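You operate a simulated robot arm through the tools that you are given. There is no shell and no other tool. Be economical: measure what you need, move in short steps, check, and stop when the job is done.

You are at the controls of a simulated two-armed robot. One attempt, no reset.

TASK
Clamp silver bar ONE in the blue block and rub its end clean.
Fine: all rust off; steady the block, fingers clear of the jaw; it stays clamped; red pad back in its place; the other bars stay. Hands unhurt; nothing dropped, spilt, damaged or left on. Set down upright: red pad. What is to be rubbed or washed off counts as gone when no trace of it is left.

The check looks at the end state, three seconds after you hand in, the way a careful person would. Anything else that was tipped, shoved, dropped, spilled or broken makes it a failure.

THE ROBOT
Two 6-joint arms with two-finger parallel grippers on one trunk, on a base that drives. Base frame: it is fixed to the floor where the robot stands at the start and does not move with it; the origin is under the middle of the robot, x ahead of it, y to its left, z up. Units: mm, degrees, N and s.
The left shoulder is at the start at [60, 187, 1197], the right one opposite. With the tool pointing down near the work surface each hand reaches from about 100 to 600 mm from the robot's upright axis, wherever it stands, measured 20 degrees to its own side. Places, roughly: lever of the blue clamp block [500, 200, 900]; nest of the blue clamp block [500, 200, 800]. Payload 1.57 kg a hand.
The tool frame of a hand sits at the grasp point between the pads (the TCP): z along the fingers, y along the line on which they close. The tips reach 30 mm beyond it. Largest opening 110 mm; finger width 24, thickness 12; the body of the gripper, 48 by 112 mm, starts 78 mm behind the TCP.
Orientation is told as [roll, pitch, yaw] about the base's x, y, z axes, in that order, counted from this pose: with the fingers straight down and closing along the base's y, the tool's x points along the base's -x, its y along +y and its z along -z.

THE INTERFACE
- The arms move only by the tool send_rows. It takes "left_deltas", "right_deltas" or both (then of equal length, played together; a hand with none holds still); each is a list of rows, each a list of 3 entries, a list of its own where there are three numbers: the shift along the tool's x, y, z in units of 400 mm (1.0 is 400 mm), then the turn, a rotation vector about the tool's x, y, z in units of 180 degrees (1.0 is 180 degrees), then the finger opening in cm, from 0 to 11. In form: [[[dx, dy, dz], [ax, ay, az], grip], ...]. A call has 1 to 20 rows; each row is the pose to reach, as a shift and turn from the pose commanded when the call began, along the tool's axes at that moment. A call with a number of a shift or a turn outside -1 to 1 is refused whole. A row lasts 0.2 s, in which the tool goes at most 50 mm and 8.6 degrees; a call with a longer step from one row to the next is refused whole, and so is a gripper value outside its range. Where a pose cannot be reached the arm comes as near as it can. A force on the tool above 40 N (or 10 N above the force at the start of the call, whichever is more), or a blocked arm, ends the call early, and 0.2 s more pass. The fingers move at their own pace (about 153 mm/s each) and stop on an object; they squeeze with about 37 N. The grip force told is the motor's: it shows also when the fingers shut on nothing. Time passes only in rows, and 0.2 s behind the last, so rows that repeat a pose let the fingers close. The reply holds the time, the measured pose of the TCP, the force on the tool along the base axes, the opening and the grip force, in the units named above and with some noise, with the torque about the TCP (base axes, N m) and any sound that the robot's microphone picked up.
- Cameras (640 x 400 px; columns grow to the right, rows downward): "scene" is now at [19.1, 13.5, 1738.2]; the picture's right is [0.16, -0.99, 0.00], its down [-0.75, -0.12, -0.65] and it looks along [0.65, 0.11, -0.76] (base axes); focal length 270 px, centre (320, 200). "left" rides on the left gripper at [70, -16, -141] in its tool frame; the picture's right is [0.23, 0.97, 0.00], its down [-0.85, 0.20, -0.48] and it looks along [-0.47, 0.11, 0.88] (tool axes); focal length 222 px, centre (320, 200). "right" rides on the right gripper at [70, 16, -141] in its tool frame; the picture's right is [-0.23, 0.97, 0.00], its down [-0.86, -0.20, -0.48] and it looks along [-0.47, -0.11, 0.88] (tool axes); focal length 222 px, centre (320, 200).
- camera(camera): a new picture of that camera. No time passes.
- slide_trunk(by): slides the trunk up (or, below 0, down) by that many mm; the arms and the scene camera ride with it, the base frame stays. It gives what a move gives, with no picture.
- base_move(legs): drives the robot by 1 to 6 legs, each [ahead, left, turn to the left] in mm, mm and degrees, along the robot's own axes; the way and the turn of a leg run together, so that a leg with both is an arc; at most 1500 mm and 180 degrees a leg. The arms and the cameras ride along, it lands a little off, and it stops where it bumps. It gives what a move gives.
- turn_head(pan, tilt): turns the head with the scene camera to pan (to the left, within 86 degrees either way) and tilt (down, from -29 to 69), counted from straight ahead of the robot. It gives what a move gives.
- locate(camera, pixels): for up to 12 pixels [column, row] of the newest picture of that camera ("zoom" is the newest enlarged one), the place [x, y, z] in the base frame of the surface seen there, good to about 2 mm. No time passes.
- enlarge(camera, box): a new picture of the part [left, top, right, bottom] of that camera's present view, enlarged. No time passes.
- finish_job(): hands the job in; it is judged then, once.

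Keep the steps short. Do not move on a guess: measure, check each grasp and each placing, and mend mistakes. In all there are 80 turns and 78 pictures (those below and enlarged ones count). Leave the grippers open and the arms clear of the work at the hand-in unless told otherwise, and finish with a single line.

The tools are called after "Emit:" by a JSON object that holds its "method" and its "body". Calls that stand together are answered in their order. send_rows: Moves the arms, as the interface text tells. Its arguments: {"type":"object","properties":{"left_deltas":{"type":"array"},"right_deltas":{"type":"array"}},"required":[]} The other tools are called the same way: slide_trunk (by) slides the trunk up or down; base_move (legs) drives the base; turn_head (pan, tilt) turns the head that bears the scene camera; camera (camera) takes a picture; locate (camera, pixels) gives the place of the surface under pixels of a picture; enlarge (camera, box) takes an enlarged picture of a part of a camera's view; finish_job () hands the job in.

At the start:

```text
t: 0.0
left_position: [481.9, 91.5, 1264.6]
left_tcp_rot: [0.0, 0.0, -0.1]
left_wrist_force: [0.1, 0.6, -0.3]
left_wrist_torque: [0.0, 0.0, -0.01]
left_opening: 109.7
left_grip_force: 0.1
right_position: [441.9, -182.7, 1298.9]
right_tcp_rot: [0.0, 0.1, 0.0]
right_wrist_force: [-0.6, -0.6, 0.0]
right_wrist_torque: [0.02, -0.01, 0.01]
right_opening: 109.8
right_grip_force: 0.1
trunk travel left (down, up): [-825.0, 165.0]
robot x, y, heading: [4.3, 0.1, 0.1]
head pan, tilt: [9.3, 49.1]
```

scene: 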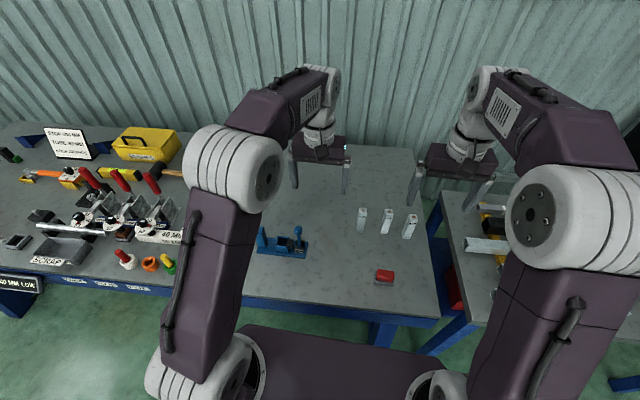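
right: 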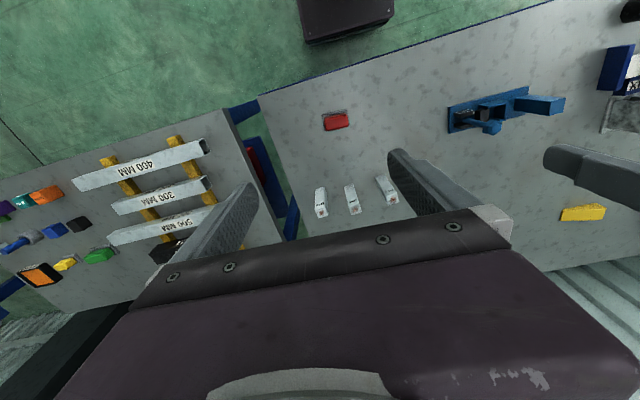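
left: 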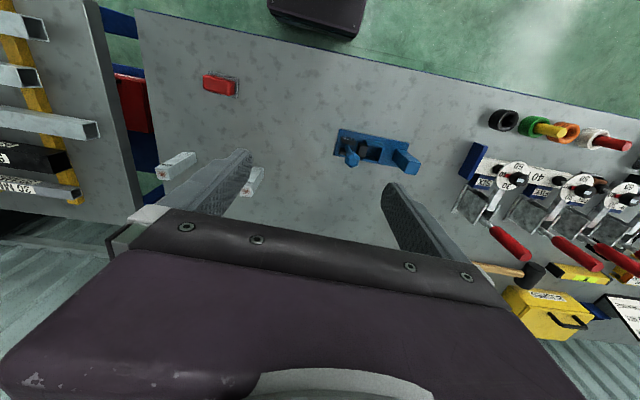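

I see the blue block near (285,243), three silver bars near (362..410, 220) and the red pad near (384,276). I'll enlarge these to read the labels and shapes.

Emit:
{"method": "enlarge", "body": {"camera": "scene", "box": [240, 215, 330, 270]}}

Emit:
{"method": "enlarge", "body": {"camera": "scene", "box": [345, 195, 435, 250]}}

Emit:
{"method": "enlarge", "body": {"camera": "right", "box": [290, 90, 420, 230]}}

Emit:
{"method": "locate", "body": {"camera": "scene", "pixels": [[262, 240], [300, 245], [297, 232], [362, 212], [360, 228], [389, 212], [385, 231], [413, 218], [407, 234], [384, 273], [384, 283], [340, 250]]}}

```text
7.11 times, centred on (285, 242) of scene
```

zoom: 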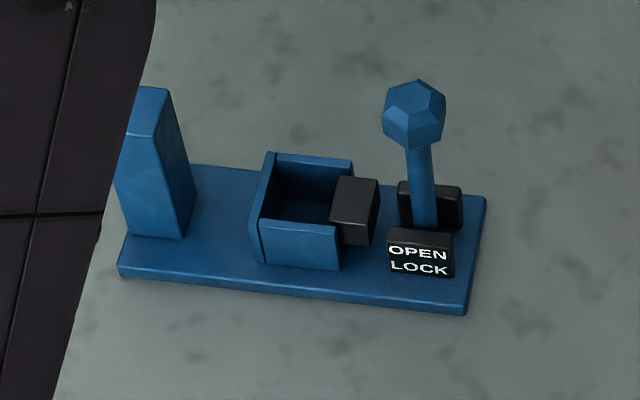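

```text
7.11 times, centred on (390, 222) of scene
```

zoom: 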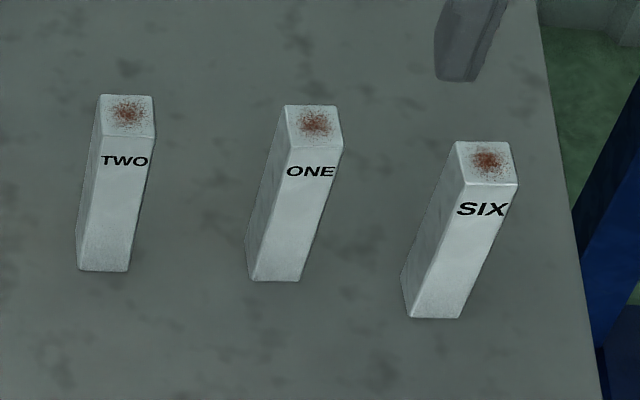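

```text
2.86 times, centred on (355, 160) of right
```

zoom: 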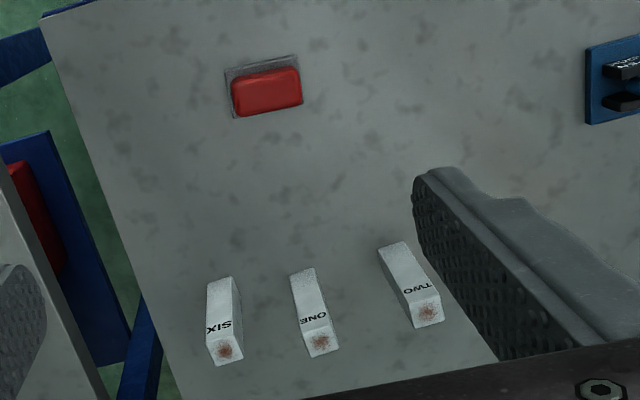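

```text
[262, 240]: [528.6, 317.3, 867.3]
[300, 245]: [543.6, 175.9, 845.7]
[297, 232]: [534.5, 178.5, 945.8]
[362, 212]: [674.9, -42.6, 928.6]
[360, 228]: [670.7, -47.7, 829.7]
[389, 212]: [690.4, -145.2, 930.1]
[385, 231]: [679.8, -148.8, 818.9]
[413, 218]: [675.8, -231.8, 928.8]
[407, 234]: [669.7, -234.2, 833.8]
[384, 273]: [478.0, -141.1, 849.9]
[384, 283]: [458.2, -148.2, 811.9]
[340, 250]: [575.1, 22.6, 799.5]
```

Bar ONE is the middle one, standing upright about 130 mm high, with rust on its top. Next I'll measure the clamp details, table edge and bar ONE's faces.

Emit:
{"method": "enlarge", "body": {"camera": "scene", "box": [240, 215, 330, 270]}}

Emit:
{"method": "locate", "body": {"camera": "zoom", "pixels": [[145, 110], [155, 180], [262, 200], [310, 158], [300, 225], [300, 205], [355, 185], [358, 220], [412, 100], [440, 190], [420, 240], [215, 225]]}}

Emit:
{"method": "locate", "body": {"camera": "scene", "pixels": [[340, 303], [345, 315], [340, 332], [300, 380], [428, 310], [300, 300], [400, 345]]}}

Emit:
{"method": "enlarge", "body": {"camera": "left", "box": [310, 100, 450, 190]}}

```text
7.11 times, centred on (285, 242) of scene
```

zoom: 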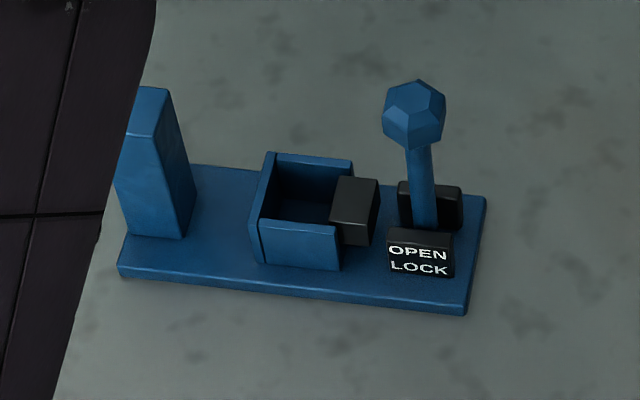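

```text
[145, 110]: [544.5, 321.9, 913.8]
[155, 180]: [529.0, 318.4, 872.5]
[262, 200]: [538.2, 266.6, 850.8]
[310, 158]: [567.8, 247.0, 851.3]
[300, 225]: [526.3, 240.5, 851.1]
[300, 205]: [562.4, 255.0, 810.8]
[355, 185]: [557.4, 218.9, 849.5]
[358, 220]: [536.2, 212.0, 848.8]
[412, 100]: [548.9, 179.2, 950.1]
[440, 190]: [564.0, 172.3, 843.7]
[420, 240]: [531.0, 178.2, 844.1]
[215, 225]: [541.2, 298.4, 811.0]
```

```text
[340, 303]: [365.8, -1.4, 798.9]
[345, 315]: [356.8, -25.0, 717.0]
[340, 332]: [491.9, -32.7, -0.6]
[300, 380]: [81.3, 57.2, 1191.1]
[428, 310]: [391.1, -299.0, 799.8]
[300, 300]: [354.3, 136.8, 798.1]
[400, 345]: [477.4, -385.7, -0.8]
```

```text
4.44 times, centred on (380, 145) of left
```

zoom: 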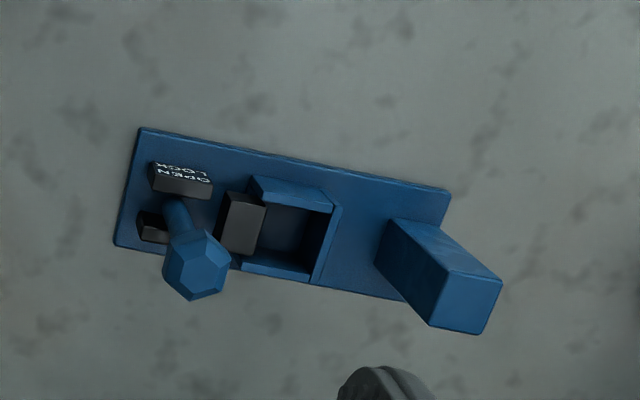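

The table front edge is at x≈355–390. Before driving closer I'll check how far the robot's own front reaches (dark box at (345,30) in the right picture).

Emit:
{"method": "locate", "body": {"camera": "right", "pixels": [[345, 20], [345, 36], [305, 30], [390, 12], [330, 5]]}}

Emit:
{"method": "locate", "body": {"camera": "left", "pixels": [[310, 10], [310, 28], [350, 35], [275, 8]]}}

Emit:
{"method": "enlarge", "body": {"camera": "scene", "box": [350, 200, 430, 250]}}

Emit:
{"method": "locate", "body": {"camera": "zoom", "pixels": [[274, 100], [334, 102], [270, 145], [333, 148], [300, 125], [60, 95], [124, 135], [470, 145], [540, 190], [300, 210]]}}

```text
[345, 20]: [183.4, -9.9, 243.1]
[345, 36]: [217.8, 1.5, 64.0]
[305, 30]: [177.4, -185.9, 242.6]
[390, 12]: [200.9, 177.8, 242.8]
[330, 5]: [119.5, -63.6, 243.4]
```

```text
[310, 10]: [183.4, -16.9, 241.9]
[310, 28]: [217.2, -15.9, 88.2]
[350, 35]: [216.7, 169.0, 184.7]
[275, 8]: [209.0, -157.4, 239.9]
```

```text
8.00 times, centred on (390, 225) of scene
```

zoom: 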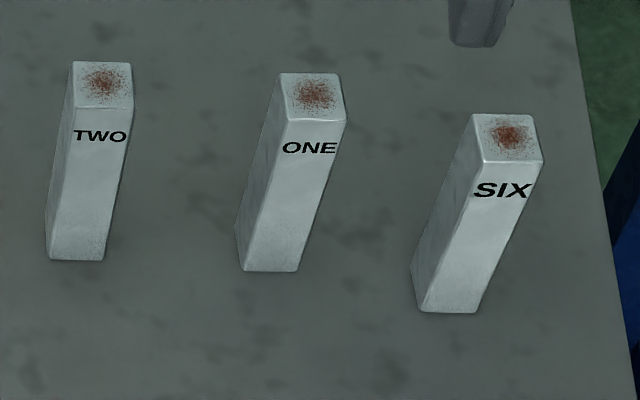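

```text
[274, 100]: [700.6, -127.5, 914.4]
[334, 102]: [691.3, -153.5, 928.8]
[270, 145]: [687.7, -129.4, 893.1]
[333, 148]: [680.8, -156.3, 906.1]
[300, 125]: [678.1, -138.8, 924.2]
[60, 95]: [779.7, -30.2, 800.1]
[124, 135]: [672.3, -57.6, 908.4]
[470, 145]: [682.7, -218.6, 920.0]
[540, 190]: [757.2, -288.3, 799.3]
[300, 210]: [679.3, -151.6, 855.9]
```

The robot's low base (top z 243) fits under the table and the column stays clear. I'll drive 100 left, then 190 ahead.

Emit:
{"method": "base_move", "body": {"legs": [[0, 100, 0], [190, 0, 0]]}}

Emit:
{"method": "turn_head", "body": {"pan": 0, "tilt": 60}}

Emit:
{"method": "camera", "body": {"camera": "scene"}}

Emit:
{"method": "camera", "body": {"camera": "right"}}

Emit:
{"method": "camera", "body": {"camera": "left"}}

```text
t: 2.3
left_position: [666.6, 192.2, 1266.1]
left_tcp_rot: [0.1, -0.2, 0.1]
left_wrist_force: [0.0, -0.1, 0.3]
left_wrist_torque: [0.01, -0.03, -0.02]
left_opening: 110.1
left_grip_force: 0.1
right_position: [626.2, -83.6, 1301.1]
right_tcp_rot: [0.1, -0.2, 0.1]
right_wrist_force: [-0.1, -0.3, 0.9]
right_wrist_torque: [0.01, -0.07, -0.04]
right_opening: 109.9
right_grip_force: 0.0
trunk travel left (down, up): [-825.0, 165.0]
robot x, y, heading: [187.1, 104.2, 0.1]
head pan, tilt: [9.3, 49.1]
```

```text
t: 3.0
left_position: [670.7, 192.0, 1265.2]
left_tcp_rot: [0.0, -0.1, 0.0]
left_wrist_force: [-0.1, -0.2, -0.6]
left_wrist_torque: [0.02, 0.01, 0.0]
left_opening: 110.0
left_grip_force: 0.0
right_position: [631.3, -81.8, 1298.0]
right_tcp_rot: [0.0, 0.0, 0.1]
right_wrist_force: [0.4, 0.9, -0.4]
right_wrist_torque: [0.01, 0.02, -0.02]
right_opening: 109.9
right_grip_force: 0.1
trunk travel left (down, up): [-825.0, 165.0]
robot x, y, heading: [186.8, 101.2, 0.1]
head pan, tilt: [0.0, 60.0]
```

```text
68 pictures are left
```

scene: 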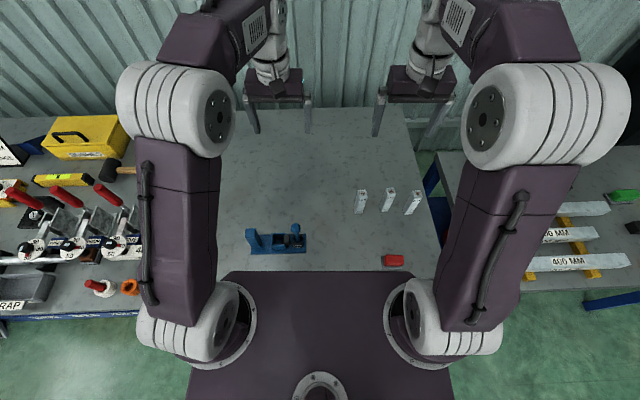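

```text
67 pictures are left
```

right: 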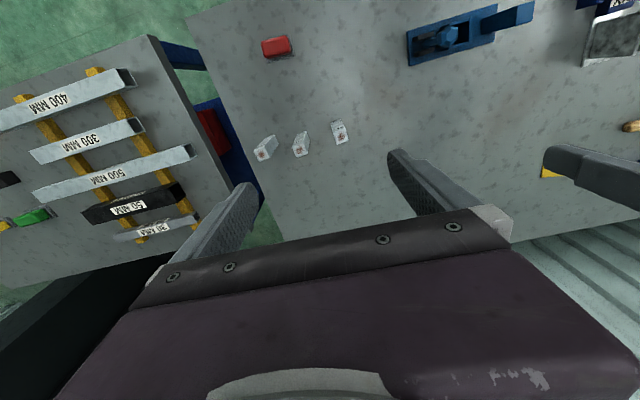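

```text
66 pictures are left
```

left: 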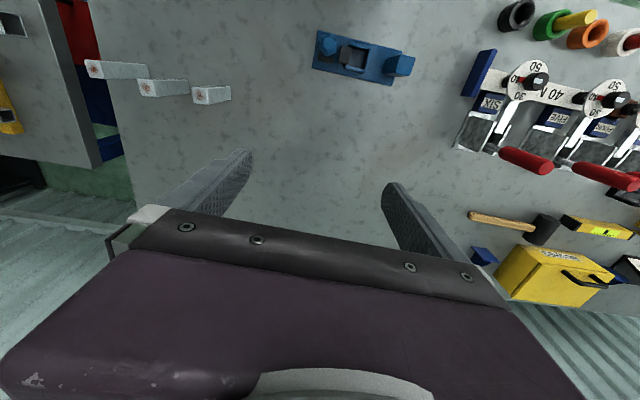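

The move was clean. I'll enlarge the bars and block in the steeper scene view.

Emit:
{"method": "enlarge", "body": {"camera": "scene", "box": [240, 215, 320, 265]}}

Emit:
{"method": "locate", "body": {"camera": "zoom", "pixels": [[50, 120], [100, 120], [150, 140], [290, 130], [300, 200], [240, 170], [330, 160], [360, 180], [440, 170], [440, 230], [500, 230], [520, 130]]}}

Emit:
{"method": "enlarge", "body": {"camera": "right", "box": [400, 0, 540, 88]}}

Emit:
{"method": "enlarge", "body": {"camera": "right", "box": [240, 100, 360, 175]}}

Emit:
{"method": "locate", "body": {"camera": "zoom", "pixels": [[280, 265], [325, 285], [365, 265], [320, 250], [320, 268], [300, 258], [345, 255], [310, 278]]}}

```text
8.00 times, centred on (280, 240) of scene
```

zoom: 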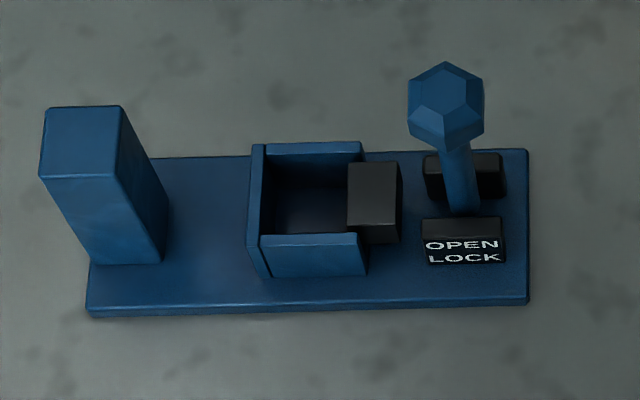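

```text
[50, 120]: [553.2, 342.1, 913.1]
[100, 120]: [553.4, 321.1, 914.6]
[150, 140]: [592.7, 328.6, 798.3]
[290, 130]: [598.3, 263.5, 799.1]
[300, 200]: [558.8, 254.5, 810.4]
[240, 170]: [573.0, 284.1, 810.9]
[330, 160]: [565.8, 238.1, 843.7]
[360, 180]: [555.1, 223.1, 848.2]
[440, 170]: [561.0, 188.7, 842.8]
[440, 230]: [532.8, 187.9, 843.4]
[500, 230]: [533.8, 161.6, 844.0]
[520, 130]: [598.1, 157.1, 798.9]
```

```text
4.55 times, centred on (470, 44) of right
```

zoom: 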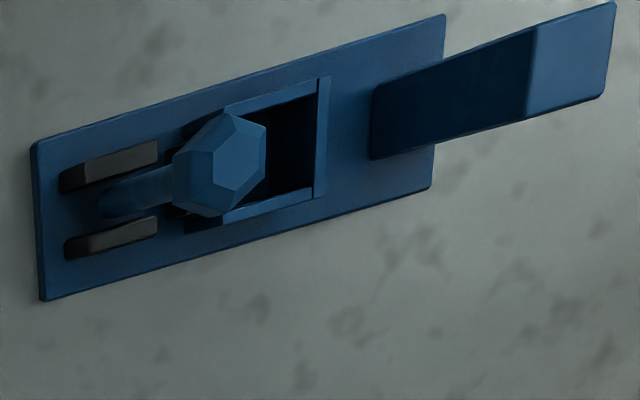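

```text
5.33 times, centred on (300, 138) of right
```

zoom: 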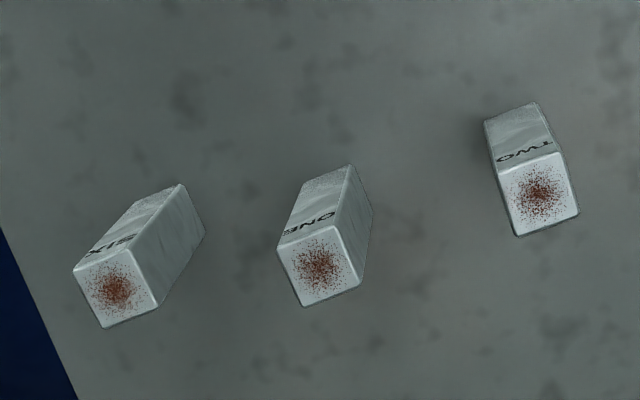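

```text
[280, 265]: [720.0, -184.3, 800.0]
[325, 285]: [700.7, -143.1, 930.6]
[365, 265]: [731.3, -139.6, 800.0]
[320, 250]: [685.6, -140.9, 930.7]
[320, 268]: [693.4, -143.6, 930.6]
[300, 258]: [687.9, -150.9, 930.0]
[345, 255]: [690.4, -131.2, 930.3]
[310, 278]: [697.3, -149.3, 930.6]
```

I need nest walls and exact orientations: locate wall tops, plate corners, and bar ONE's top corners.

Emit:
{"method": "locate", "body": {"camera": "zoom", "pixels": [[283, 243], [337, 231], [358, 283], [304, 301], [505, 165], [555, 156], [574, 208], [520, 230]]}}

Emit:
{"method": "enlarge", "body": {"camera": "scene", "box": [240, 215, 320, 265]}}

Emit:
{"method": "locate", "body": {"camera": "zoom", "pixels": [[258, 150], [258, 235], [275, 147], [350, 147], [270, 239], [350, 239], [374, 170], [395, 170], [92, 300], [522, 290], [522, 158], [446, 100]]}}

Emit:
{"method": "enlarge", "body": {"camera": "scene", "box": [360, 240, 424, 280]}}

Emit:
{"method": "locate", "body": {"camera": "zoom", "pixels": [[240, 155], [420, 155], [420, 215], [240, 215], [330, 185], [330, 250], [200, 200]]}}

```text
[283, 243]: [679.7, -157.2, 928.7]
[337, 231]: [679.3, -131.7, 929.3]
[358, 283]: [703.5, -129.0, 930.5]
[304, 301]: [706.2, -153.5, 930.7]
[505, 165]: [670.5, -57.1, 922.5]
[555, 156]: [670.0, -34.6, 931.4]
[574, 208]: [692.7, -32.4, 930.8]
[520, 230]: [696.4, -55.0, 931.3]
```

```text
8.00 times, centred on (280, 240) of scene
```

zoom: 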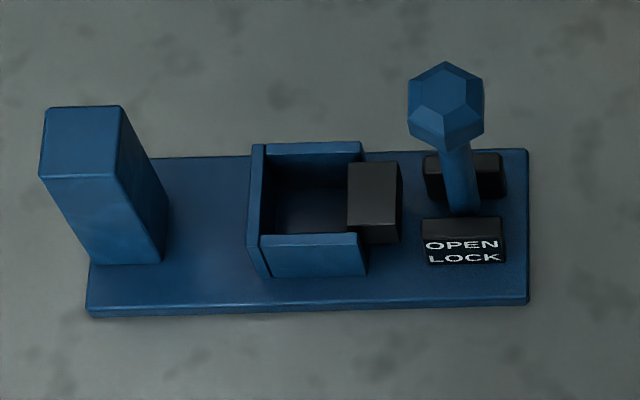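

```text
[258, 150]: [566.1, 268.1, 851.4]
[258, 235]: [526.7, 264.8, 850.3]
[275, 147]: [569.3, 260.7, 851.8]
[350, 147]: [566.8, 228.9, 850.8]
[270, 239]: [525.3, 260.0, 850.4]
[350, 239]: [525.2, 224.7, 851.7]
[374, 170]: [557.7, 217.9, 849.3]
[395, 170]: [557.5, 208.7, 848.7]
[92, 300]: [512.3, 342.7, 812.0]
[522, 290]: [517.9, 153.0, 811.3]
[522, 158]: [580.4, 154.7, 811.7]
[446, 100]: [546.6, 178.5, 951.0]
```

```text
10.00 times, centred on (392, 260) of scene
```

zoom: 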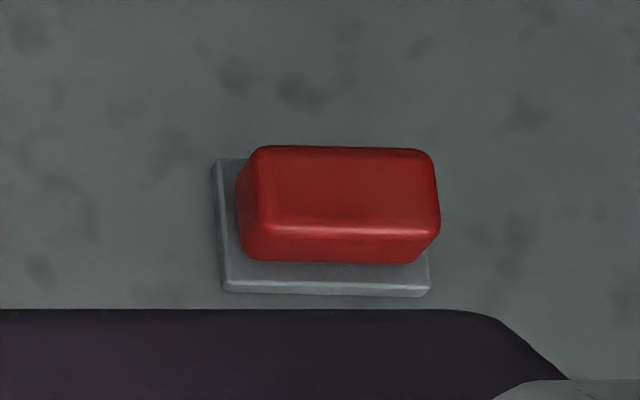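

```text
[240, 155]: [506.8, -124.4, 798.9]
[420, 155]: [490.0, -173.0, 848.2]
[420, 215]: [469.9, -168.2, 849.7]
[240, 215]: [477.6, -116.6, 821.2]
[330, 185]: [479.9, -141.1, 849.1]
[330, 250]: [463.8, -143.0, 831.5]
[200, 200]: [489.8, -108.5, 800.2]
```

Measured: bar ONE centre ≈(693,-143), top z 930, yaw ≈5°; nest centre ≈(546.5,247), floor z 811, plate yaw ≈1.7°; lever knob (547,178,950). I'll bring the right hand above bar ONE, turned 95° so it closes along x (clear of the neighbours and later of the lever).

Emit:
{"method": "send_rows", "body": {"right_deltas": [[[-0.0128, -0.0128, 0.0579], [0, 0, -0.0442], 11], [[-0.0257, -0.0255, 0.1158], [0, 0, -0.0883], 11], [[-0.0385, -0.0383, 0.1737], [0, 0, -0.1325], 11], [[-0.0514, -0.051, 0.2316], [0, 0, -0.1767], 11], [[-0.0642, -0.0638, 0.2895], [0, 0, -0.2208], 11], [[-0.0771, -0.0765, 0.3474], [0, 0, -0.265], 11], [[-0.0899, -0.0893, 0.4053], [0, 0, -0.3092], 11], [[-0.1028, -0.102, 0.4632], [0, 0, -0.3533], 11], [[-0.1156, -0.1148, 0.5211], [0, 0, -0.3975], 11], [[-0.1285, -0.1275, 0.579], [0, 0, -0.4417], 11], [[-0.1413, -0.1403, 0.6369], [0, 0, -0.4858], 11], [[-0.1542, -0.153, 0.695], [0, 0, -0.53], 11], [[-0.1542, -0.153, 0.695], [0, 0, -0.53], 11]]}}

Emit:
{"method": "camera", "body": {"camera": "right"}}

Emit:
{"method": "camera", "body": {"camera": "scene"}}

```text
t: 5.8
left_position: [669.9, 192.7, 1264.8]
left_tcp_rot: [-0.1, -0.1, 0.1]
left_wrist_force: [0.4, -0.4, -0.9]
left_wrist_torque: [0.0, 0.01, -0.04]
left_opening: 110.3
left_grip_force: 0.1
right_position: [692.4, -143.0, 1020.2]
right_tcp_rot: [0.0, 0.0, 95.6]
right_wrist_force: [-0.1, 0.3, 0.4]
right_wrist_torque: [0.0, -0.01, 0.0]
right_opening: 109.8
right_grip_force: 0.1
trunk travel left (down, up): [-825.0, 165.0]
robot x, y, heading: [188.2, 99.4, 0.1]
head pan, tilt: [0.0, 60.0]
```

```text
60 pictures are left
```

right: 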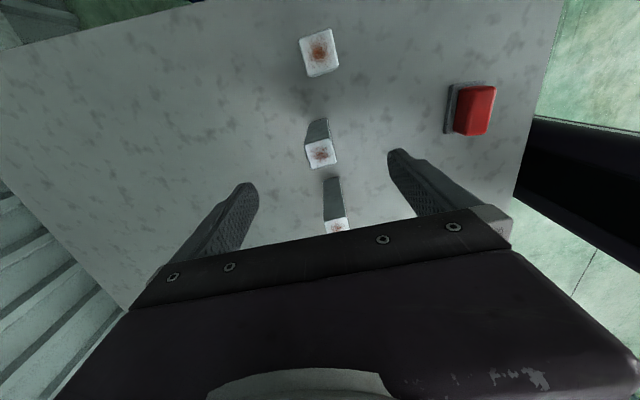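

```text
59 pictures are left
```

scene: 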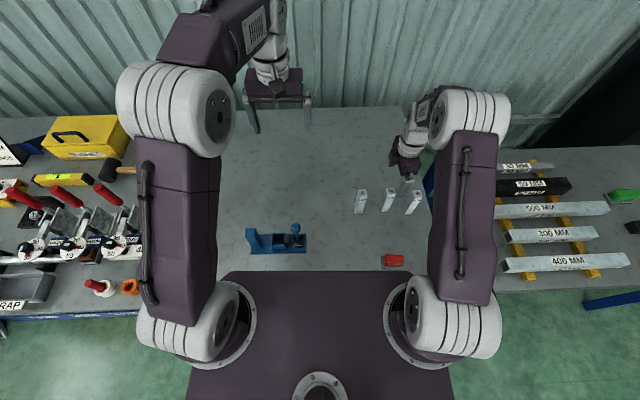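

I see three bar tops at (320,50), (320,153) and (335,227); the middle should be ONE. I'll enlarge and locate its corners.

Emit:
{"method": "enlarge", "body": {"camera": "right", "box": [280, 100, 360, 180]}}

Emit:
{"method": "locate", "body": {"camera": "right", "pixels": [[320, 153], [308, 145], [331, 140], [337, 163], [313, 167], [320, 52], [335, 226]]}}

```text
5.00 times, centred on (320, 140) of right
```

zoom: 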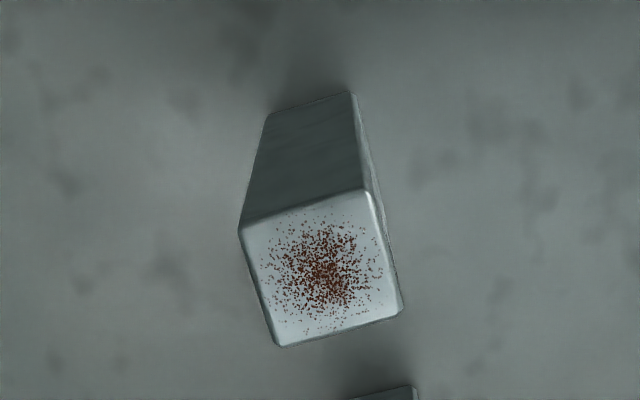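

```text
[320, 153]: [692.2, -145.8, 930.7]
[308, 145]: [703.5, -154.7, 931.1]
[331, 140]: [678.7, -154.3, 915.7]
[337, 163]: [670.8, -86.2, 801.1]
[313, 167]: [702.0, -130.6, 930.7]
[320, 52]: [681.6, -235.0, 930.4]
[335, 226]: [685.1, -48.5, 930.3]
```

Middle is ONE (692,-145.5). I'll locate its corners in the zoom to set the yaw.

Emit:
{"method": "locate", "body": {"camera": "zoom", "pixels": [[250, 232], [362, 200], [394, 308], [284, 338], [306, 216], [338, 325], [268, 285], [380, 255]]}}

```text
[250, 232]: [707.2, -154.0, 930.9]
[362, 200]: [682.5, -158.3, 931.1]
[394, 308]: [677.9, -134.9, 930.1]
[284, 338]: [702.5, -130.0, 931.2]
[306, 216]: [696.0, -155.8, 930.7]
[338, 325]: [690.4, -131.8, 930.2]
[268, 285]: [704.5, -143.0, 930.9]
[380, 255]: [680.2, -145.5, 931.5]
```

Bar ONE's yaw is ≈10.7°, centre (692.5,-144.3). I'll turn 5° more, descend to TCP z 884 and close in steps.

Emit:
{"method": "send_rows", "body": {"right_deltas": [[[0.0032, 0, 0.05], [0, 0, -0.028], 11], [[0.0032, 0, 0.15], [0, 0, -0.028], 11], [[0.0032, 0, 0.25], [0, 0, -0.028], 11], [[0.0032, 0, 0.34], [0, 0, -0.028], 11], [[0.0032, 0, 0.34], [0, 0, -0.028], 6], [[0.0032, 0, 0.34], [0, 0, -0.028], 6], [[0.0032, 0, 0.34], [0, 0, -0.028], 4]]}}

Emit:
{"method": "camera", "body": {"camera": "right"}}

```text
t: 7.4
left_position: [671.4, 192.8, 1264.3]
left_tcp_rot: [0.0, -0.1, 0.1]
left_wrist_force: [0.1, -0.4, 0.2]
left_wrist_torque: [0.01, -0.01, 0.01]
left_opening: 110.1
left_grip_force: 0.1
right_position: [691.5, -144.0, 886.4]
right_tcp_rot: [0.1, 0.1, 100.5]
right_wrist_force: [0.2, 0.0, 0.4]
right_wrist_torque: [0.0, 0.01, 0.03]
right_opening: 40.0
right_grip_force: 0.0
trunk travel left (down, up): [-825.0, 165.0]
robot x, y, heading: [189.8, 102.6, -0.1]
head pan, tilt: [0.0, 60.0]
```

```text
57 pictures are left
```

right: 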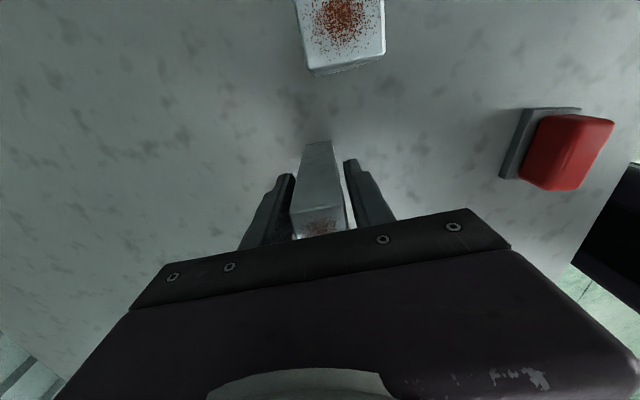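

Bar ONE sits between the fingers with a gap on each side. I'll close on it and read the grip.

Emit:
{"method": "send_rows", "body": {"right_deltas": [[[0, 0, 0], [0, 0, 0], 2], [[0, 0, 0], [0, 0, 0], 0], [[0, 0, 0], [0, 0, 0], 0]]}}

```text
t: 8.2
left_position: [669.6, 193.3, 1264.8]
left_tcp_rot: [0.0, -0.1, 0.1]
left_wrist_force: [0.6, -0.2, 0.0]
left_wrist_torque: [0.0, -0.02, 0.01]
left_opening: 110.1
left_grip_force: 0.0
right_position: [692.5, -143.5, 885.3]
right_tcp_rot: [-0.2, 0.1, 100.6]
right_wrist_force: [0.1, 0.4, -0.1]
right_wrist_torque: [0.01, 0.02, 0.02]
right_opening: 29.5
right_grip_force: 36.8
trunk travel left (down, up): [-825.0, 165.0]
robot x, y, heading: [188.4, 99.2, 0.1]
head pan, tilt: [0.0, 60.0]
```

Gripped: width 29.5, 37 N. Lift 200 mm straight up.

Emit:
{"method": "send_rows", "body": {"right_deltas": [[[0, 0, -0.03], [0, 0, 0], 0], [[0, 0, -0.1], [0, 0, 0], 0], [[0, 0, -0.2], [0, 0, 0], 0], [[0, 0, -0.3], [0, 0, 0], 0], [[0, 0, -0.4], [0, 0, 0], 0], [[0, 0, -0.5], [0, 0, 0], 0], [[0, 0, -0.5], [0, 0, 0], 0]]}}

Emit:
{"method": "camera", "body": {"camera": "scene"}}

Emit:
{"method": "enlarge", "body": {"camera": "left", "box": [300, 15, 430, 95]}}

Emit:
{"method": "locate", "body": {"camera": "zoom", "pixels": [[130, 75], [320, 130], [200, 130], [250, 240], [320, 240], [500, 230]]}}

```text
t: 9.8
left_position: [671.7, 192.2, 1265.5]
left_tcp_rot: [0.0, 0.0, 0.0]
left_wrist_force: [0.0, 0.2, -0.8]
left_wrist_torque: [-0.01, 0.02, 0.0]
left_opening: 110.2
left_grip_force: 0.0
right_position: [692.9, -144.3, 1084.7]
right_tcp_rot: [0.1, 0.0, 100.6]
right_wrist_force: [0.3, 0.9, -1.7]
right_wrist_torque: [-0.03, -0.01, 0.0]
right_opening: 30.0
right_grip_force: 36.8
trunk travel left (down, up): [-825.0, 165.0]
robot x, y, heading: [188.4, 96.7, 0.1]
head pan, tilt: [0.0, 60.0]
```

```text
56 pictures are left
```

scene: 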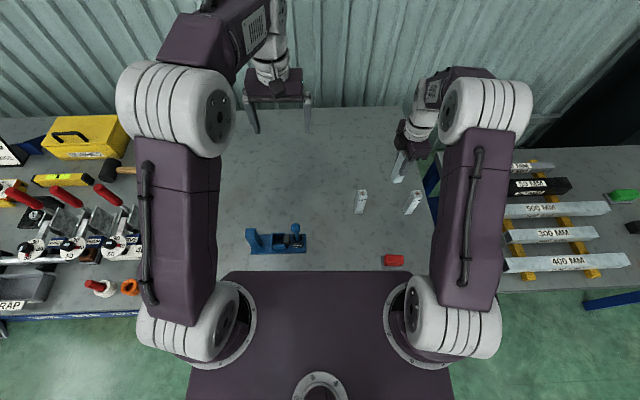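

```text
4.92 times, centred on (365, 55) of left
```

zoom: 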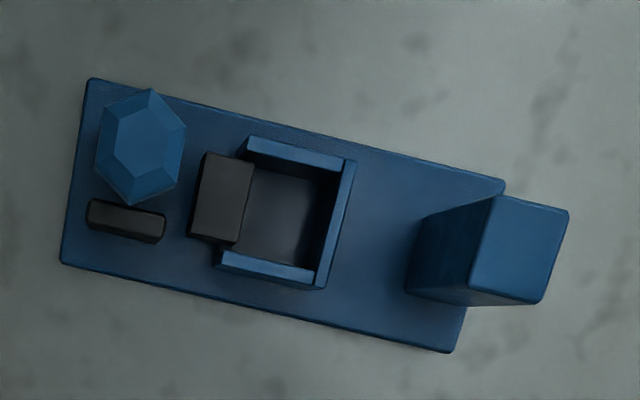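

```text
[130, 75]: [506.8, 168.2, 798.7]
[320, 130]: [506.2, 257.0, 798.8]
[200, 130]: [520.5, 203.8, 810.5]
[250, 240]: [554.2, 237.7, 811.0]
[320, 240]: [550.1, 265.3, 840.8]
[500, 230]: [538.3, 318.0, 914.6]
```

This left-camera view shows the nest well; I'll locate wall tops, jaw edge and plate corners.

Emit:
{"method": "locate", "body": {"camera": "zoom", "pixels": [[260, 148], [330, 167], [228, 259], [305, 275], [347, 180], [324, 275], [248, 165], [230, 238], [95, 86], [70, 256], [446, 346], [330, 175]]}}

Emit:
{"method": "enlarge", "body": {"camera": "left", "box": [335, 35, 380, 80]}}

Emit:
{"method": "locate", "body": {"camera": "zoom", "pixels": [[100, 105], [250, 160], [60, 290], [230, 340], [300, 150], [250, 330], [95, 130], [45, 275], [150, 130], [110, 310]]}}

```text
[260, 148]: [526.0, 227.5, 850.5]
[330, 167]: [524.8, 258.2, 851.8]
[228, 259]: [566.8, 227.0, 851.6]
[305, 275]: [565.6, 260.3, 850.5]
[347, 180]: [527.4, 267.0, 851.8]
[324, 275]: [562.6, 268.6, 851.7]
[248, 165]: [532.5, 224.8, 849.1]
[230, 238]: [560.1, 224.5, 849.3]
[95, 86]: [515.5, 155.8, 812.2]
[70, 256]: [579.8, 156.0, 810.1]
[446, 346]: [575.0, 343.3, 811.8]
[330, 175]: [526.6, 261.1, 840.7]
```

```text
8.89 times, centred on (358, 58) of left
```

zoom: 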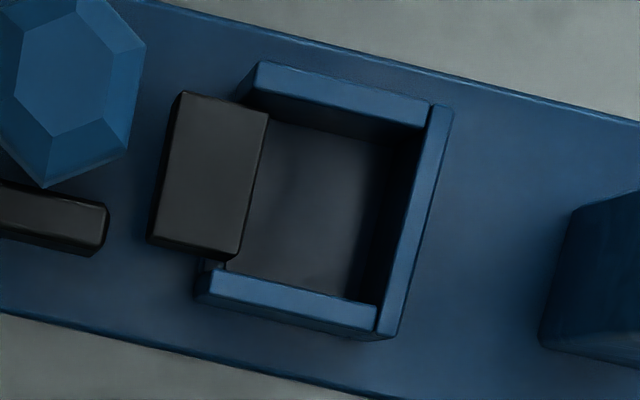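

```text
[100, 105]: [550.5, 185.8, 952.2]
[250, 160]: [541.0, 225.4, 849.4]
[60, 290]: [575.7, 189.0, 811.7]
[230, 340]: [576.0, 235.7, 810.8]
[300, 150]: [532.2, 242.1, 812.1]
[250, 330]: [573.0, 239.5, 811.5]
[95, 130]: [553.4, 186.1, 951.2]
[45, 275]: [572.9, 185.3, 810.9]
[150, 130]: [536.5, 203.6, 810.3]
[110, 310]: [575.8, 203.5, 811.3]
```

Nest inner space ≈ x 528–564, y 227–265, yaw ≈2°; centre (546,246.5). First I bring the left hand out of the way to above the post at about (543,331), turned -90°, high at z 1080.

Emit:
{"method": "send_rows", "body": {"left_deltas": [[[0.0267, 0.0292, 0.0385], [0, 0, 0.0417], 11], [[0.0533, 0.0583, 0.0771], [0, 0, 0.0833], 11], [[0.08, 0.0875, 0.1156], [0, 0, 0.125], 11], [[0.1067, 0.1167, 0.1542], [0, 0, 0.1667], 11], [[0.1333, 0.1458, 0.1927], [0, 0, 0.2083], 11], [[0.16, 0.175, 0.2312], [0, 0, 0.25], 11], [[0.1867, 0.2042, 0.2698], [0, 0, 0.2917], 11], [[0.2133, 0.2333, 0.3083], [0, 0, 0.3333], 11], [[0.24, 0.2625, 0.3469], [0, 0, 0.375], 11], [[0.2667, 0.2917, 0.3854], [0, 0, 0.4167], 11], [[0.2933, 0.3208, 0.424], [0, 0, 0.4583], 11], [[0.32, 0.35, 0.4625], [0, 0, 0.5], 11], [[0.32, 0.35, 0.4625], [0, 0, 0.5], 11]]}}

Emit:
{"method": "camera", "body": {"camera": "left"}}

Emit:
{"method": "camera", "body": {"camera": "scene"}}

```text
t: 12.6
left_position: [542.7, 331.7, 1080.1]
left_tcp_rot: [0.1, 0.1, -90.0]
left_wrist_force: [-0.5, -0.6, 0.1]
left_wrist_torque: [0.0, -0.02, -0.02]
left_opening: 110.2
left_grip_force: 0.0
right_position: [692.1, -144.4, 1084.1]
right_tcp_rot: [0.0, 0.0, 100.7]
right_wrist_force: [-0.4, -0.4, -1.9]
right_wrist_torque: [-0.01, -0.02, 0.02]
right_opening: 29.6
right_grip_force: 36.9
trunk travel left (down, up): [-825.0, 165.0]
robot x, y, heading: [189.9, 98.3, 0.4]
head pan, tilt: [0.0, 60.0]
```

```text
53 pictures are left
```

left: 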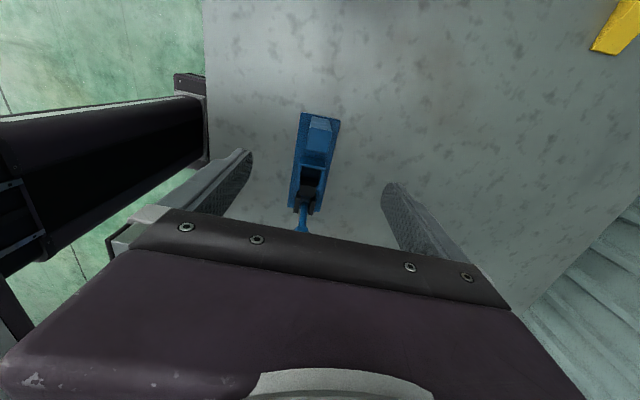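

```text
52 pictures are left
```

scene: 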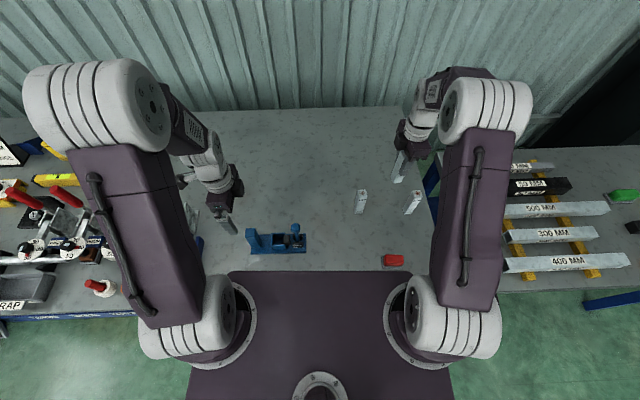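

The left hand hovers near the post, visible at (322,125). I'll measure the post top.

Emit:
{"method": "enlarge", "body": {"camera": "left", "box": [280, 100, 360, 180]}}

Emit:
{"method": "locate", "body": {"camera": "left", "pixels": [[312, 119], [332, 121], [322, 123], [309, 127], [330, 129], [321, 135]]}}

```text
5.00 times, centred on (320, 140) of left
```

zoom: 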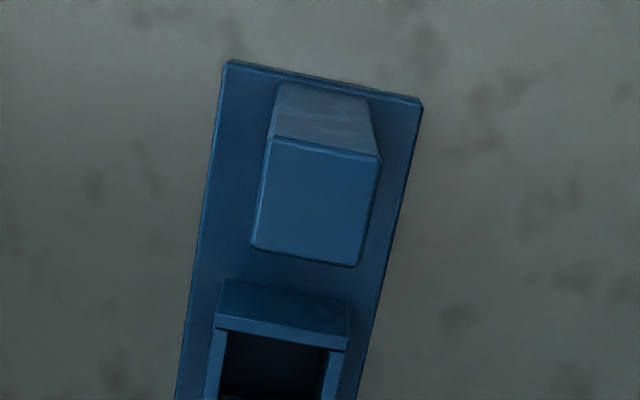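

```text
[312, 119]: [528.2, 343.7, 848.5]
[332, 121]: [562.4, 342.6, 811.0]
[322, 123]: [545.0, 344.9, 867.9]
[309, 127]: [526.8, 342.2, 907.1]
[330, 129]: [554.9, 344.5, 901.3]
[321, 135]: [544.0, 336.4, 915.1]
```

Emit:
{"method": "locate", "body": {"camera": "zoom", "pixels": [[278, 143], [374, 163], [353, 258], [260, 243], [318, 203]]}}

```text
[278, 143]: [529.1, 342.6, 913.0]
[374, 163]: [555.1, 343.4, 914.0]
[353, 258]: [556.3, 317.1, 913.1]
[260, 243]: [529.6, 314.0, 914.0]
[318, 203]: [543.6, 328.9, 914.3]
```

Post centre (543,329), 30 mm square. I'll lower the left hand onto it, tilted 20° outward (to give the right hand room), fingers to open 45 mm first.

Emit:
{"method": "send_rows", "body": {"left_deltas": [[[0.0075, 0, 0.08], [0, -0.04, -0.004], 11], [[0.0075, 0, 0.16], [0, -0.08, -0.008], 11], [[0.0075, 0, 0.24], [0, -0.111, -0.011], 11], [[0.0075, 0, 0.33], [0, -0.111, -0.011], 11], [[0.0075, 0, 0.42], [0, -0.111, -0.011], 11], [[0.0075, 0, 0.495], [0, -0.111, -0.011], 11], [[0.0075, 0, 0.495], [0, -0.111, -0.011], 5], [[0.0075, 0, 0.495], [0, -0.111, -0.011], 4.5], [[0.0075, 0, 0.495], [0, -0.111, -0.011], 4.5]]}}

Emit:
{"method": "camera", "body": {"camera": "left"}}

```text
t: 14.6
left_position: [544.3, 336.1, 882.9]
left_tcp_rot: [-0.7, -19.9, -87.8]
left_wrist_force: [-0.3, 0.7, -0.2]
left_wrist_torque: [-0.01, -0.04, -0.01]
left_opening: 44.9
left_grip_force: 0.1
right_position: [692.6, -143.6, 1084.1]
right_tcp_rot: [0.0, -0.1, 100.6]
right_wrist_force: [0.6, -0.1, -1.6]
right_wrist_torque: [0.01, 0.01, -0.01]
right_opening: 29.6
right_grip_force: 36.9
trunk travel left (down, up): [-825.0, 165.0]
robot x, y, heading: [190.7, 101.2, 0.4]
head pan, tilt: [0.0, 60.0]
```

```text
50 pictures are left
```

left: 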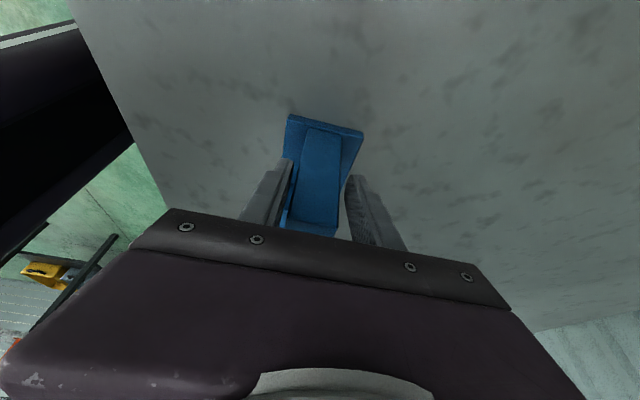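

The post is between the fingers. Shift 1 mm toward -x to centre and close on it.

Emit:
{"method": "send_rows", "body": {"left_deltas": [[[0, -0.0025, 0], [0, 0, 0], 4], [[0, -0.0025, 0], [0, 0, 0], 2], [[0, -0.0025, 0], [0, 0, 0], 0], [[0, -0.0025, 0], [0, 0, 0], 0]]}}

Emit:
{"method": "enlarge", "body": {"camera": "scene", "box": [220, 205, 320, 268]}}

Emit:
{"method": "locate", "body": {"camera": "zoom", "pixels": [[310, 166], [360, 166], [310, 243], [360, 243], [290, 175], [290, 240], [380, 180]]}}

```text
t: 15.6
left_position: [544.4, 336.4, 884.2]
left_tcp_rot: [-0.7, -20.0, -87.8]
left_wrist_force: [0.2, -0.3, 1.1]
left_wrist_torque: [-0.06, -0.26, -0.2]
left_opening: 31.7
left_grip_force: 37.4
left hand out of reach, approached as far as the arm can: row 1, 2, 3, 4
right_position: [692.0, -145.0, 1084.4]
right_tcp_rot: [0.1, 0.0, 100.5]
right_wrist_force: [-0.8, 0.7, -1.9]
right_wrist_torque: [-0.01, 0.0, -0.01]
right_opening: 29.4
right_grip_force: 37.6
trunk travel left (down, up): [-825.0, 165.0]
robot x, y, heading: [189.6, 102.8, 0.2]
head pan, tilt: [0.0, 60.0]
```

```text
6.35 times, centred on (270, 236) of scene
```

zoom: 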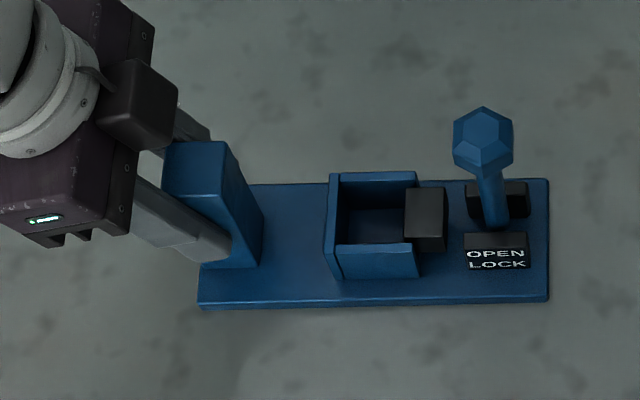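

```text
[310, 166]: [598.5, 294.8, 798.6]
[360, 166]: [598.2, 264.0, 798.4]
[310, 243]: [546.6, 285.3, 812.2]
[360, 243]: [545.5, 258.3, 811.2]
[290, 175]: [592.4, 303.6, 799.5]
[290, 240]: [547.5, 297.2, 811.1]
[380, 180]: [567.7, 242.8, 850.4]
```

The left grip holds (31.7 mm, 37 N). I'll recheck the wall positions after the grip.

Emit:
{"method": "locate", "body": {"camera": "zoom", "pixels": [[350, 177], [405, 177], [350, 249], [405, 249], [334, 180], [334, 245], [408, 200], [412, 200], [412, 230], [483, 140], [540, 185], [545, 295]]}}

```text
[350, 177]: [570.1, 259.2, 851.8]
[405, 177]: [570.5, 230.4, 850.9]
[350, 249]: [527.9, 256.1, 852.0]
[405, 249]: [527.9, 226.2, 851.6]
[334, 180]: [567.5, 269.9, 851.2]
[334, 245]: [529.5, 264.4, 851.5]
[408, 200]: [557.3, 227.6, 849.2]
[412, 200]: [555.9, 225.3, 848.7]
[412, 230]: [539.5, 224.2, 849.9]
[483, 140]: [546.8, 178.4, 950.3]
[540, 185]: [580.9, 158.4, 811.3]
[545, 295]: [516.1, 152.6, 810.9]
```

The nest appears shifted about 2 mm in +x (centre x≈548.5). I move the bar partway across, high up.

Emit:
{"method": "send_rows", "body": {"right_deltas": [[[-0.065, 0.015, 0], [0, 0, 0.007], 0], [[-0.1462, 0.0339, 0], [0, 0, 0.015], 0], [[-0.2437, 0.0564, 0], [0, 0, 0.025], 0], [[-0.345, 0.08, 0], [0, 0, 0.035], 0], [[-0.445, 0.103, 0], [0, 0, 0.045], 0], [[-0.545, 0.126, 0], [0, 0, 0.0533], 0], [[-0.62, 0.1435, 0], [0, 0, 0.0533], 0], [[-0.65, 0.1505, 0], [0, 0, 0.0533], 0], [[-0.65, 0.1505, 0], [0, 0, 0.0533], 0]]}}

Emit:
{"method": "camera", "body": {"camera": "scene"}}

Emit:
{"method": "camera", "body": {"camera": "right"}}

```text
t: 17.6
left_position: [543.5, 336.1, 883.6]
left_tcp_rot: [-0.7, -20.0, -87.7]
left_wrist_force: [0.5, -0.5, 0.9]
left_wrist_torque: [0.04, -0.21, -0.17]
left_opening: 32.2
left_grip_force: 37.0
right_position: [584.0, 101.4, 1084.6]
right_tcp_rot: [0.1, 0.0, 91.0]
right_wrist_force: [-0.3, -1.0, -1.5]
right_wrist_torque: [0.01, -0.02, 0.01]
right_opening: 29.7
right_grip_force: 37.2
trunk travel left (down, up): [-825.0, 165.0]
robot x, y, heading: [189.7, 99.3, 0.1]
head pan, tilt: [0.0, 60.0]
```

```text
48 pictures are left
```

scene: 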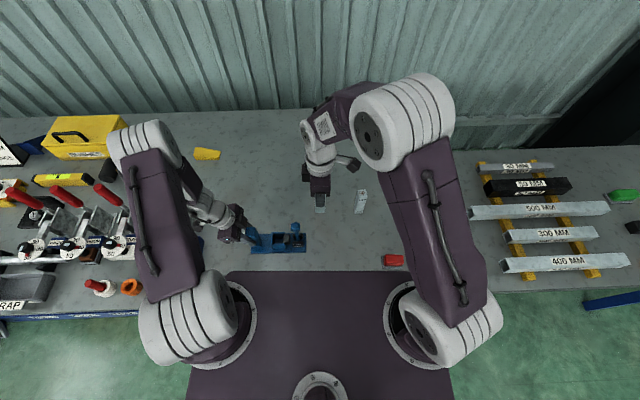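

```text
47 pictures are left
```

right: 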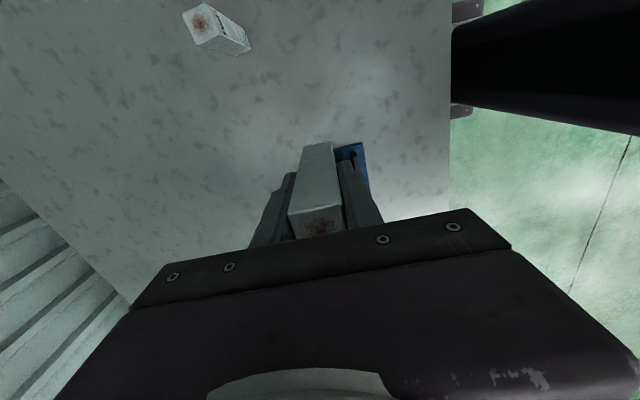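

Clear path. Continue to over the nest at (548.5,247), still high.

Emit:
{"method": "send_rows", "body": {"right_deltas": [[[-0.07, 0.016, 0], [0, 0, 0], 0], [[-0.16, 0.0363, 0], [0, 0, 0], 0], [[-0.25, 0.0568, 0], [0, 0, 0], 0], [[-0.33, 0.075, 0], [0, 0, 0], 0], [[-0.368, 0.0836, 0], [0, 0, 0], 0], [[-0.368, 0.0836, 0], [0, 0, 0], 0]]}}

Emit:
{"method": "camera", "body": {"camera": "right"}}

Emit:
{"method": "enlarge", "body": {"camera": "scene", "box": [210, 180, 338, 260]}}

```text
t: 19.0
left_position: [545.0, 337.1, 881.7]
left_tcp_rot: [-0.7, -19.9, -87.8]
left_wrist_force: [-0.1, -1.4, 0.8]
left_wrist_torque: [0.1, -0.19, -0.14]
left_opening: 31.6
left_grip_force: 37.0
right_position: [548.9, 247.8, 1085.2]
right_tcp_rot: [0.0, 0.0, 91.1]
right_wrist_force: [0.0, 0.2, -0.5]
right_wrist_torque: [0.01, 0.01, 0.0]
right_opening: 29.6
right_grip_force: 37.7
trunk travel left (down, up): [-825.0, 165.0]
robot x, y, heading: [188.5, 101.4, -0.2]
head pan, tilt: [0.0, 60.0]
```

```text
46 pictures are left
```

right: 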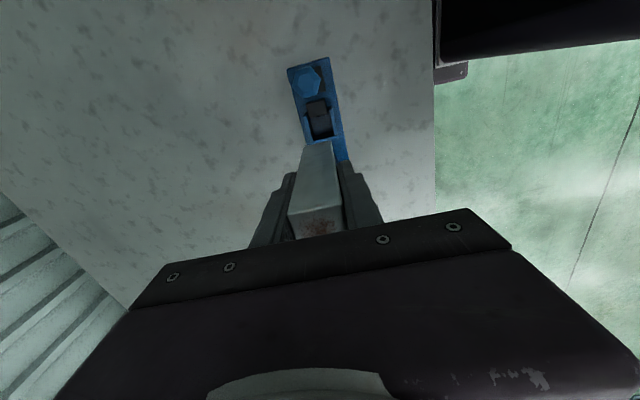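

```text
5.00 times, centred on (274, 220) of scene
```

zoom: 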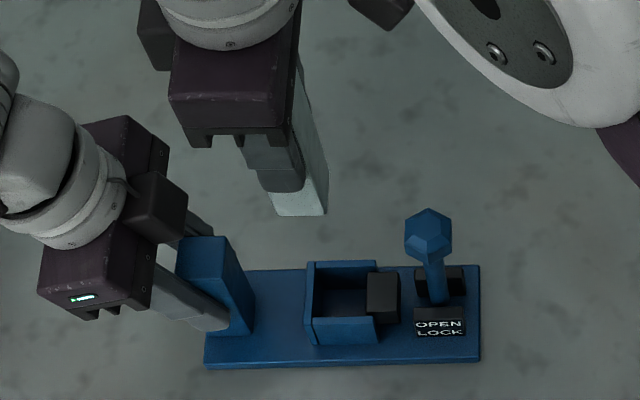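

I check clearance of the left gripper (dark box around (160,205) in zoom) and the bar's lower end position.

Emit:
{"method": "locate", "body": {"camera": "zoom", "pixels": [[185, 195], [160, 215], [135, 135], [150, 250], [278, 210], [320, 210], [300, 185], [312, 120], [285, 135], [220, 60], [345, 270], [345, 320]]}}

Emit:
{"method": "enlarge", "body": {"camera": "right", "box": [270, 50, 370, 170]}}

Emit:
{"method": "locate", "body": {"camera": "right", "pixels": [[305, 145], [330, 141], [307, 125], [333, 122], [308, 118], [325, 125], [318, 135]]}}

```text
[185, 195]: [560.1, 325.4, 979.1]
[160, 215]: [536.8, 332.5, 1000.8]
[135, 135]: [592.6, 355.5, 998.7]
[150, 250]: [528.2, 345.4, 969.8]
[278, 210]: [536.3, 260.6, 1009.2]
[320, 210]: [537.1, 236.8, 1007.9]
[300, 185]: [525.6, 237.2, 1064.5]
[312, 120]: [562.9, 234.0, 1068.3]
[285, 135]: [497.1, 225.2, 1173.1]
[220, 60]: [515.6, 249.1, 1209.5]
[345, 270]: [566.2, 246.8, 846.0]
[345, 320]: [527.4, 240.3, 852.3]
```

```text
3.33 times, centred on (320, 110) of right
```

zoom: 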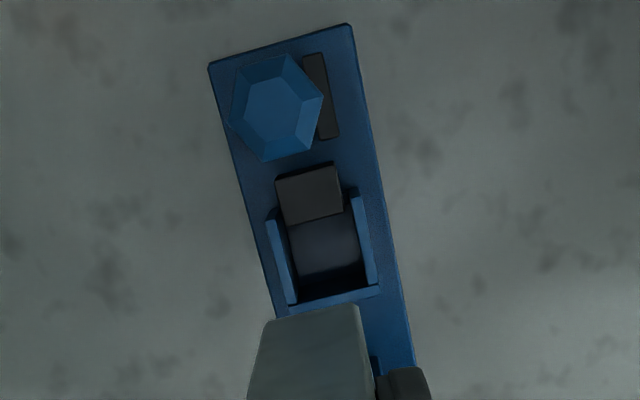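

```text
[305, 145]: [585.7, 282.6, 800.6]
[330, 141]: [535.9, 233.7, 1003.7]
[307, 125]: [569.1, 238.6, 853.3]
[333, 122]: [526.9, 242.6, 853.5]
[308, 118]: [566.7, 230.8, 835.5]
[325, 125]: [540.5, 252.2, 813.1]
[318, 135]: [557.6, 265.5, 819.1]
```

I locate the wall tops in this overhead zoom for the final alignment.

Emit:
{"method": "locate", "body": {"camera": "zoom", "pixels": [[272, 228], [290, 293], [357, 200], [373, 280], [305, 300], [368, 291], [290, 222], [338, 214], [262, 325], [352, 308], [215, 68], [348, 30]]}}

```text
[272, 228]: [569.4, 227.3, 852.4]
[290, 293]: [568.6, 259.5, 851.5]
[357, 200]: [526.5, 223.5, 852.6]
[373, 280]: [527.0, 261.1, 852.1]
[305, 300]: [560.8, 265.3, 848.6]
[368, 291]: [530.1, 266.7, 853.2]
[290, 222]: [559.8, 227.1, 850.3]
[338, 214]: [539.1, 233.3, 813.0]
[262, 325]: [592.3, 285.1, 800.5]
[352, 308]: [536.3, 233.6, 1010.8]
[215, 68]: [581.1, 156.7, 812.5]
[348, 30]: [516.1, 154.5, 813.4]
```

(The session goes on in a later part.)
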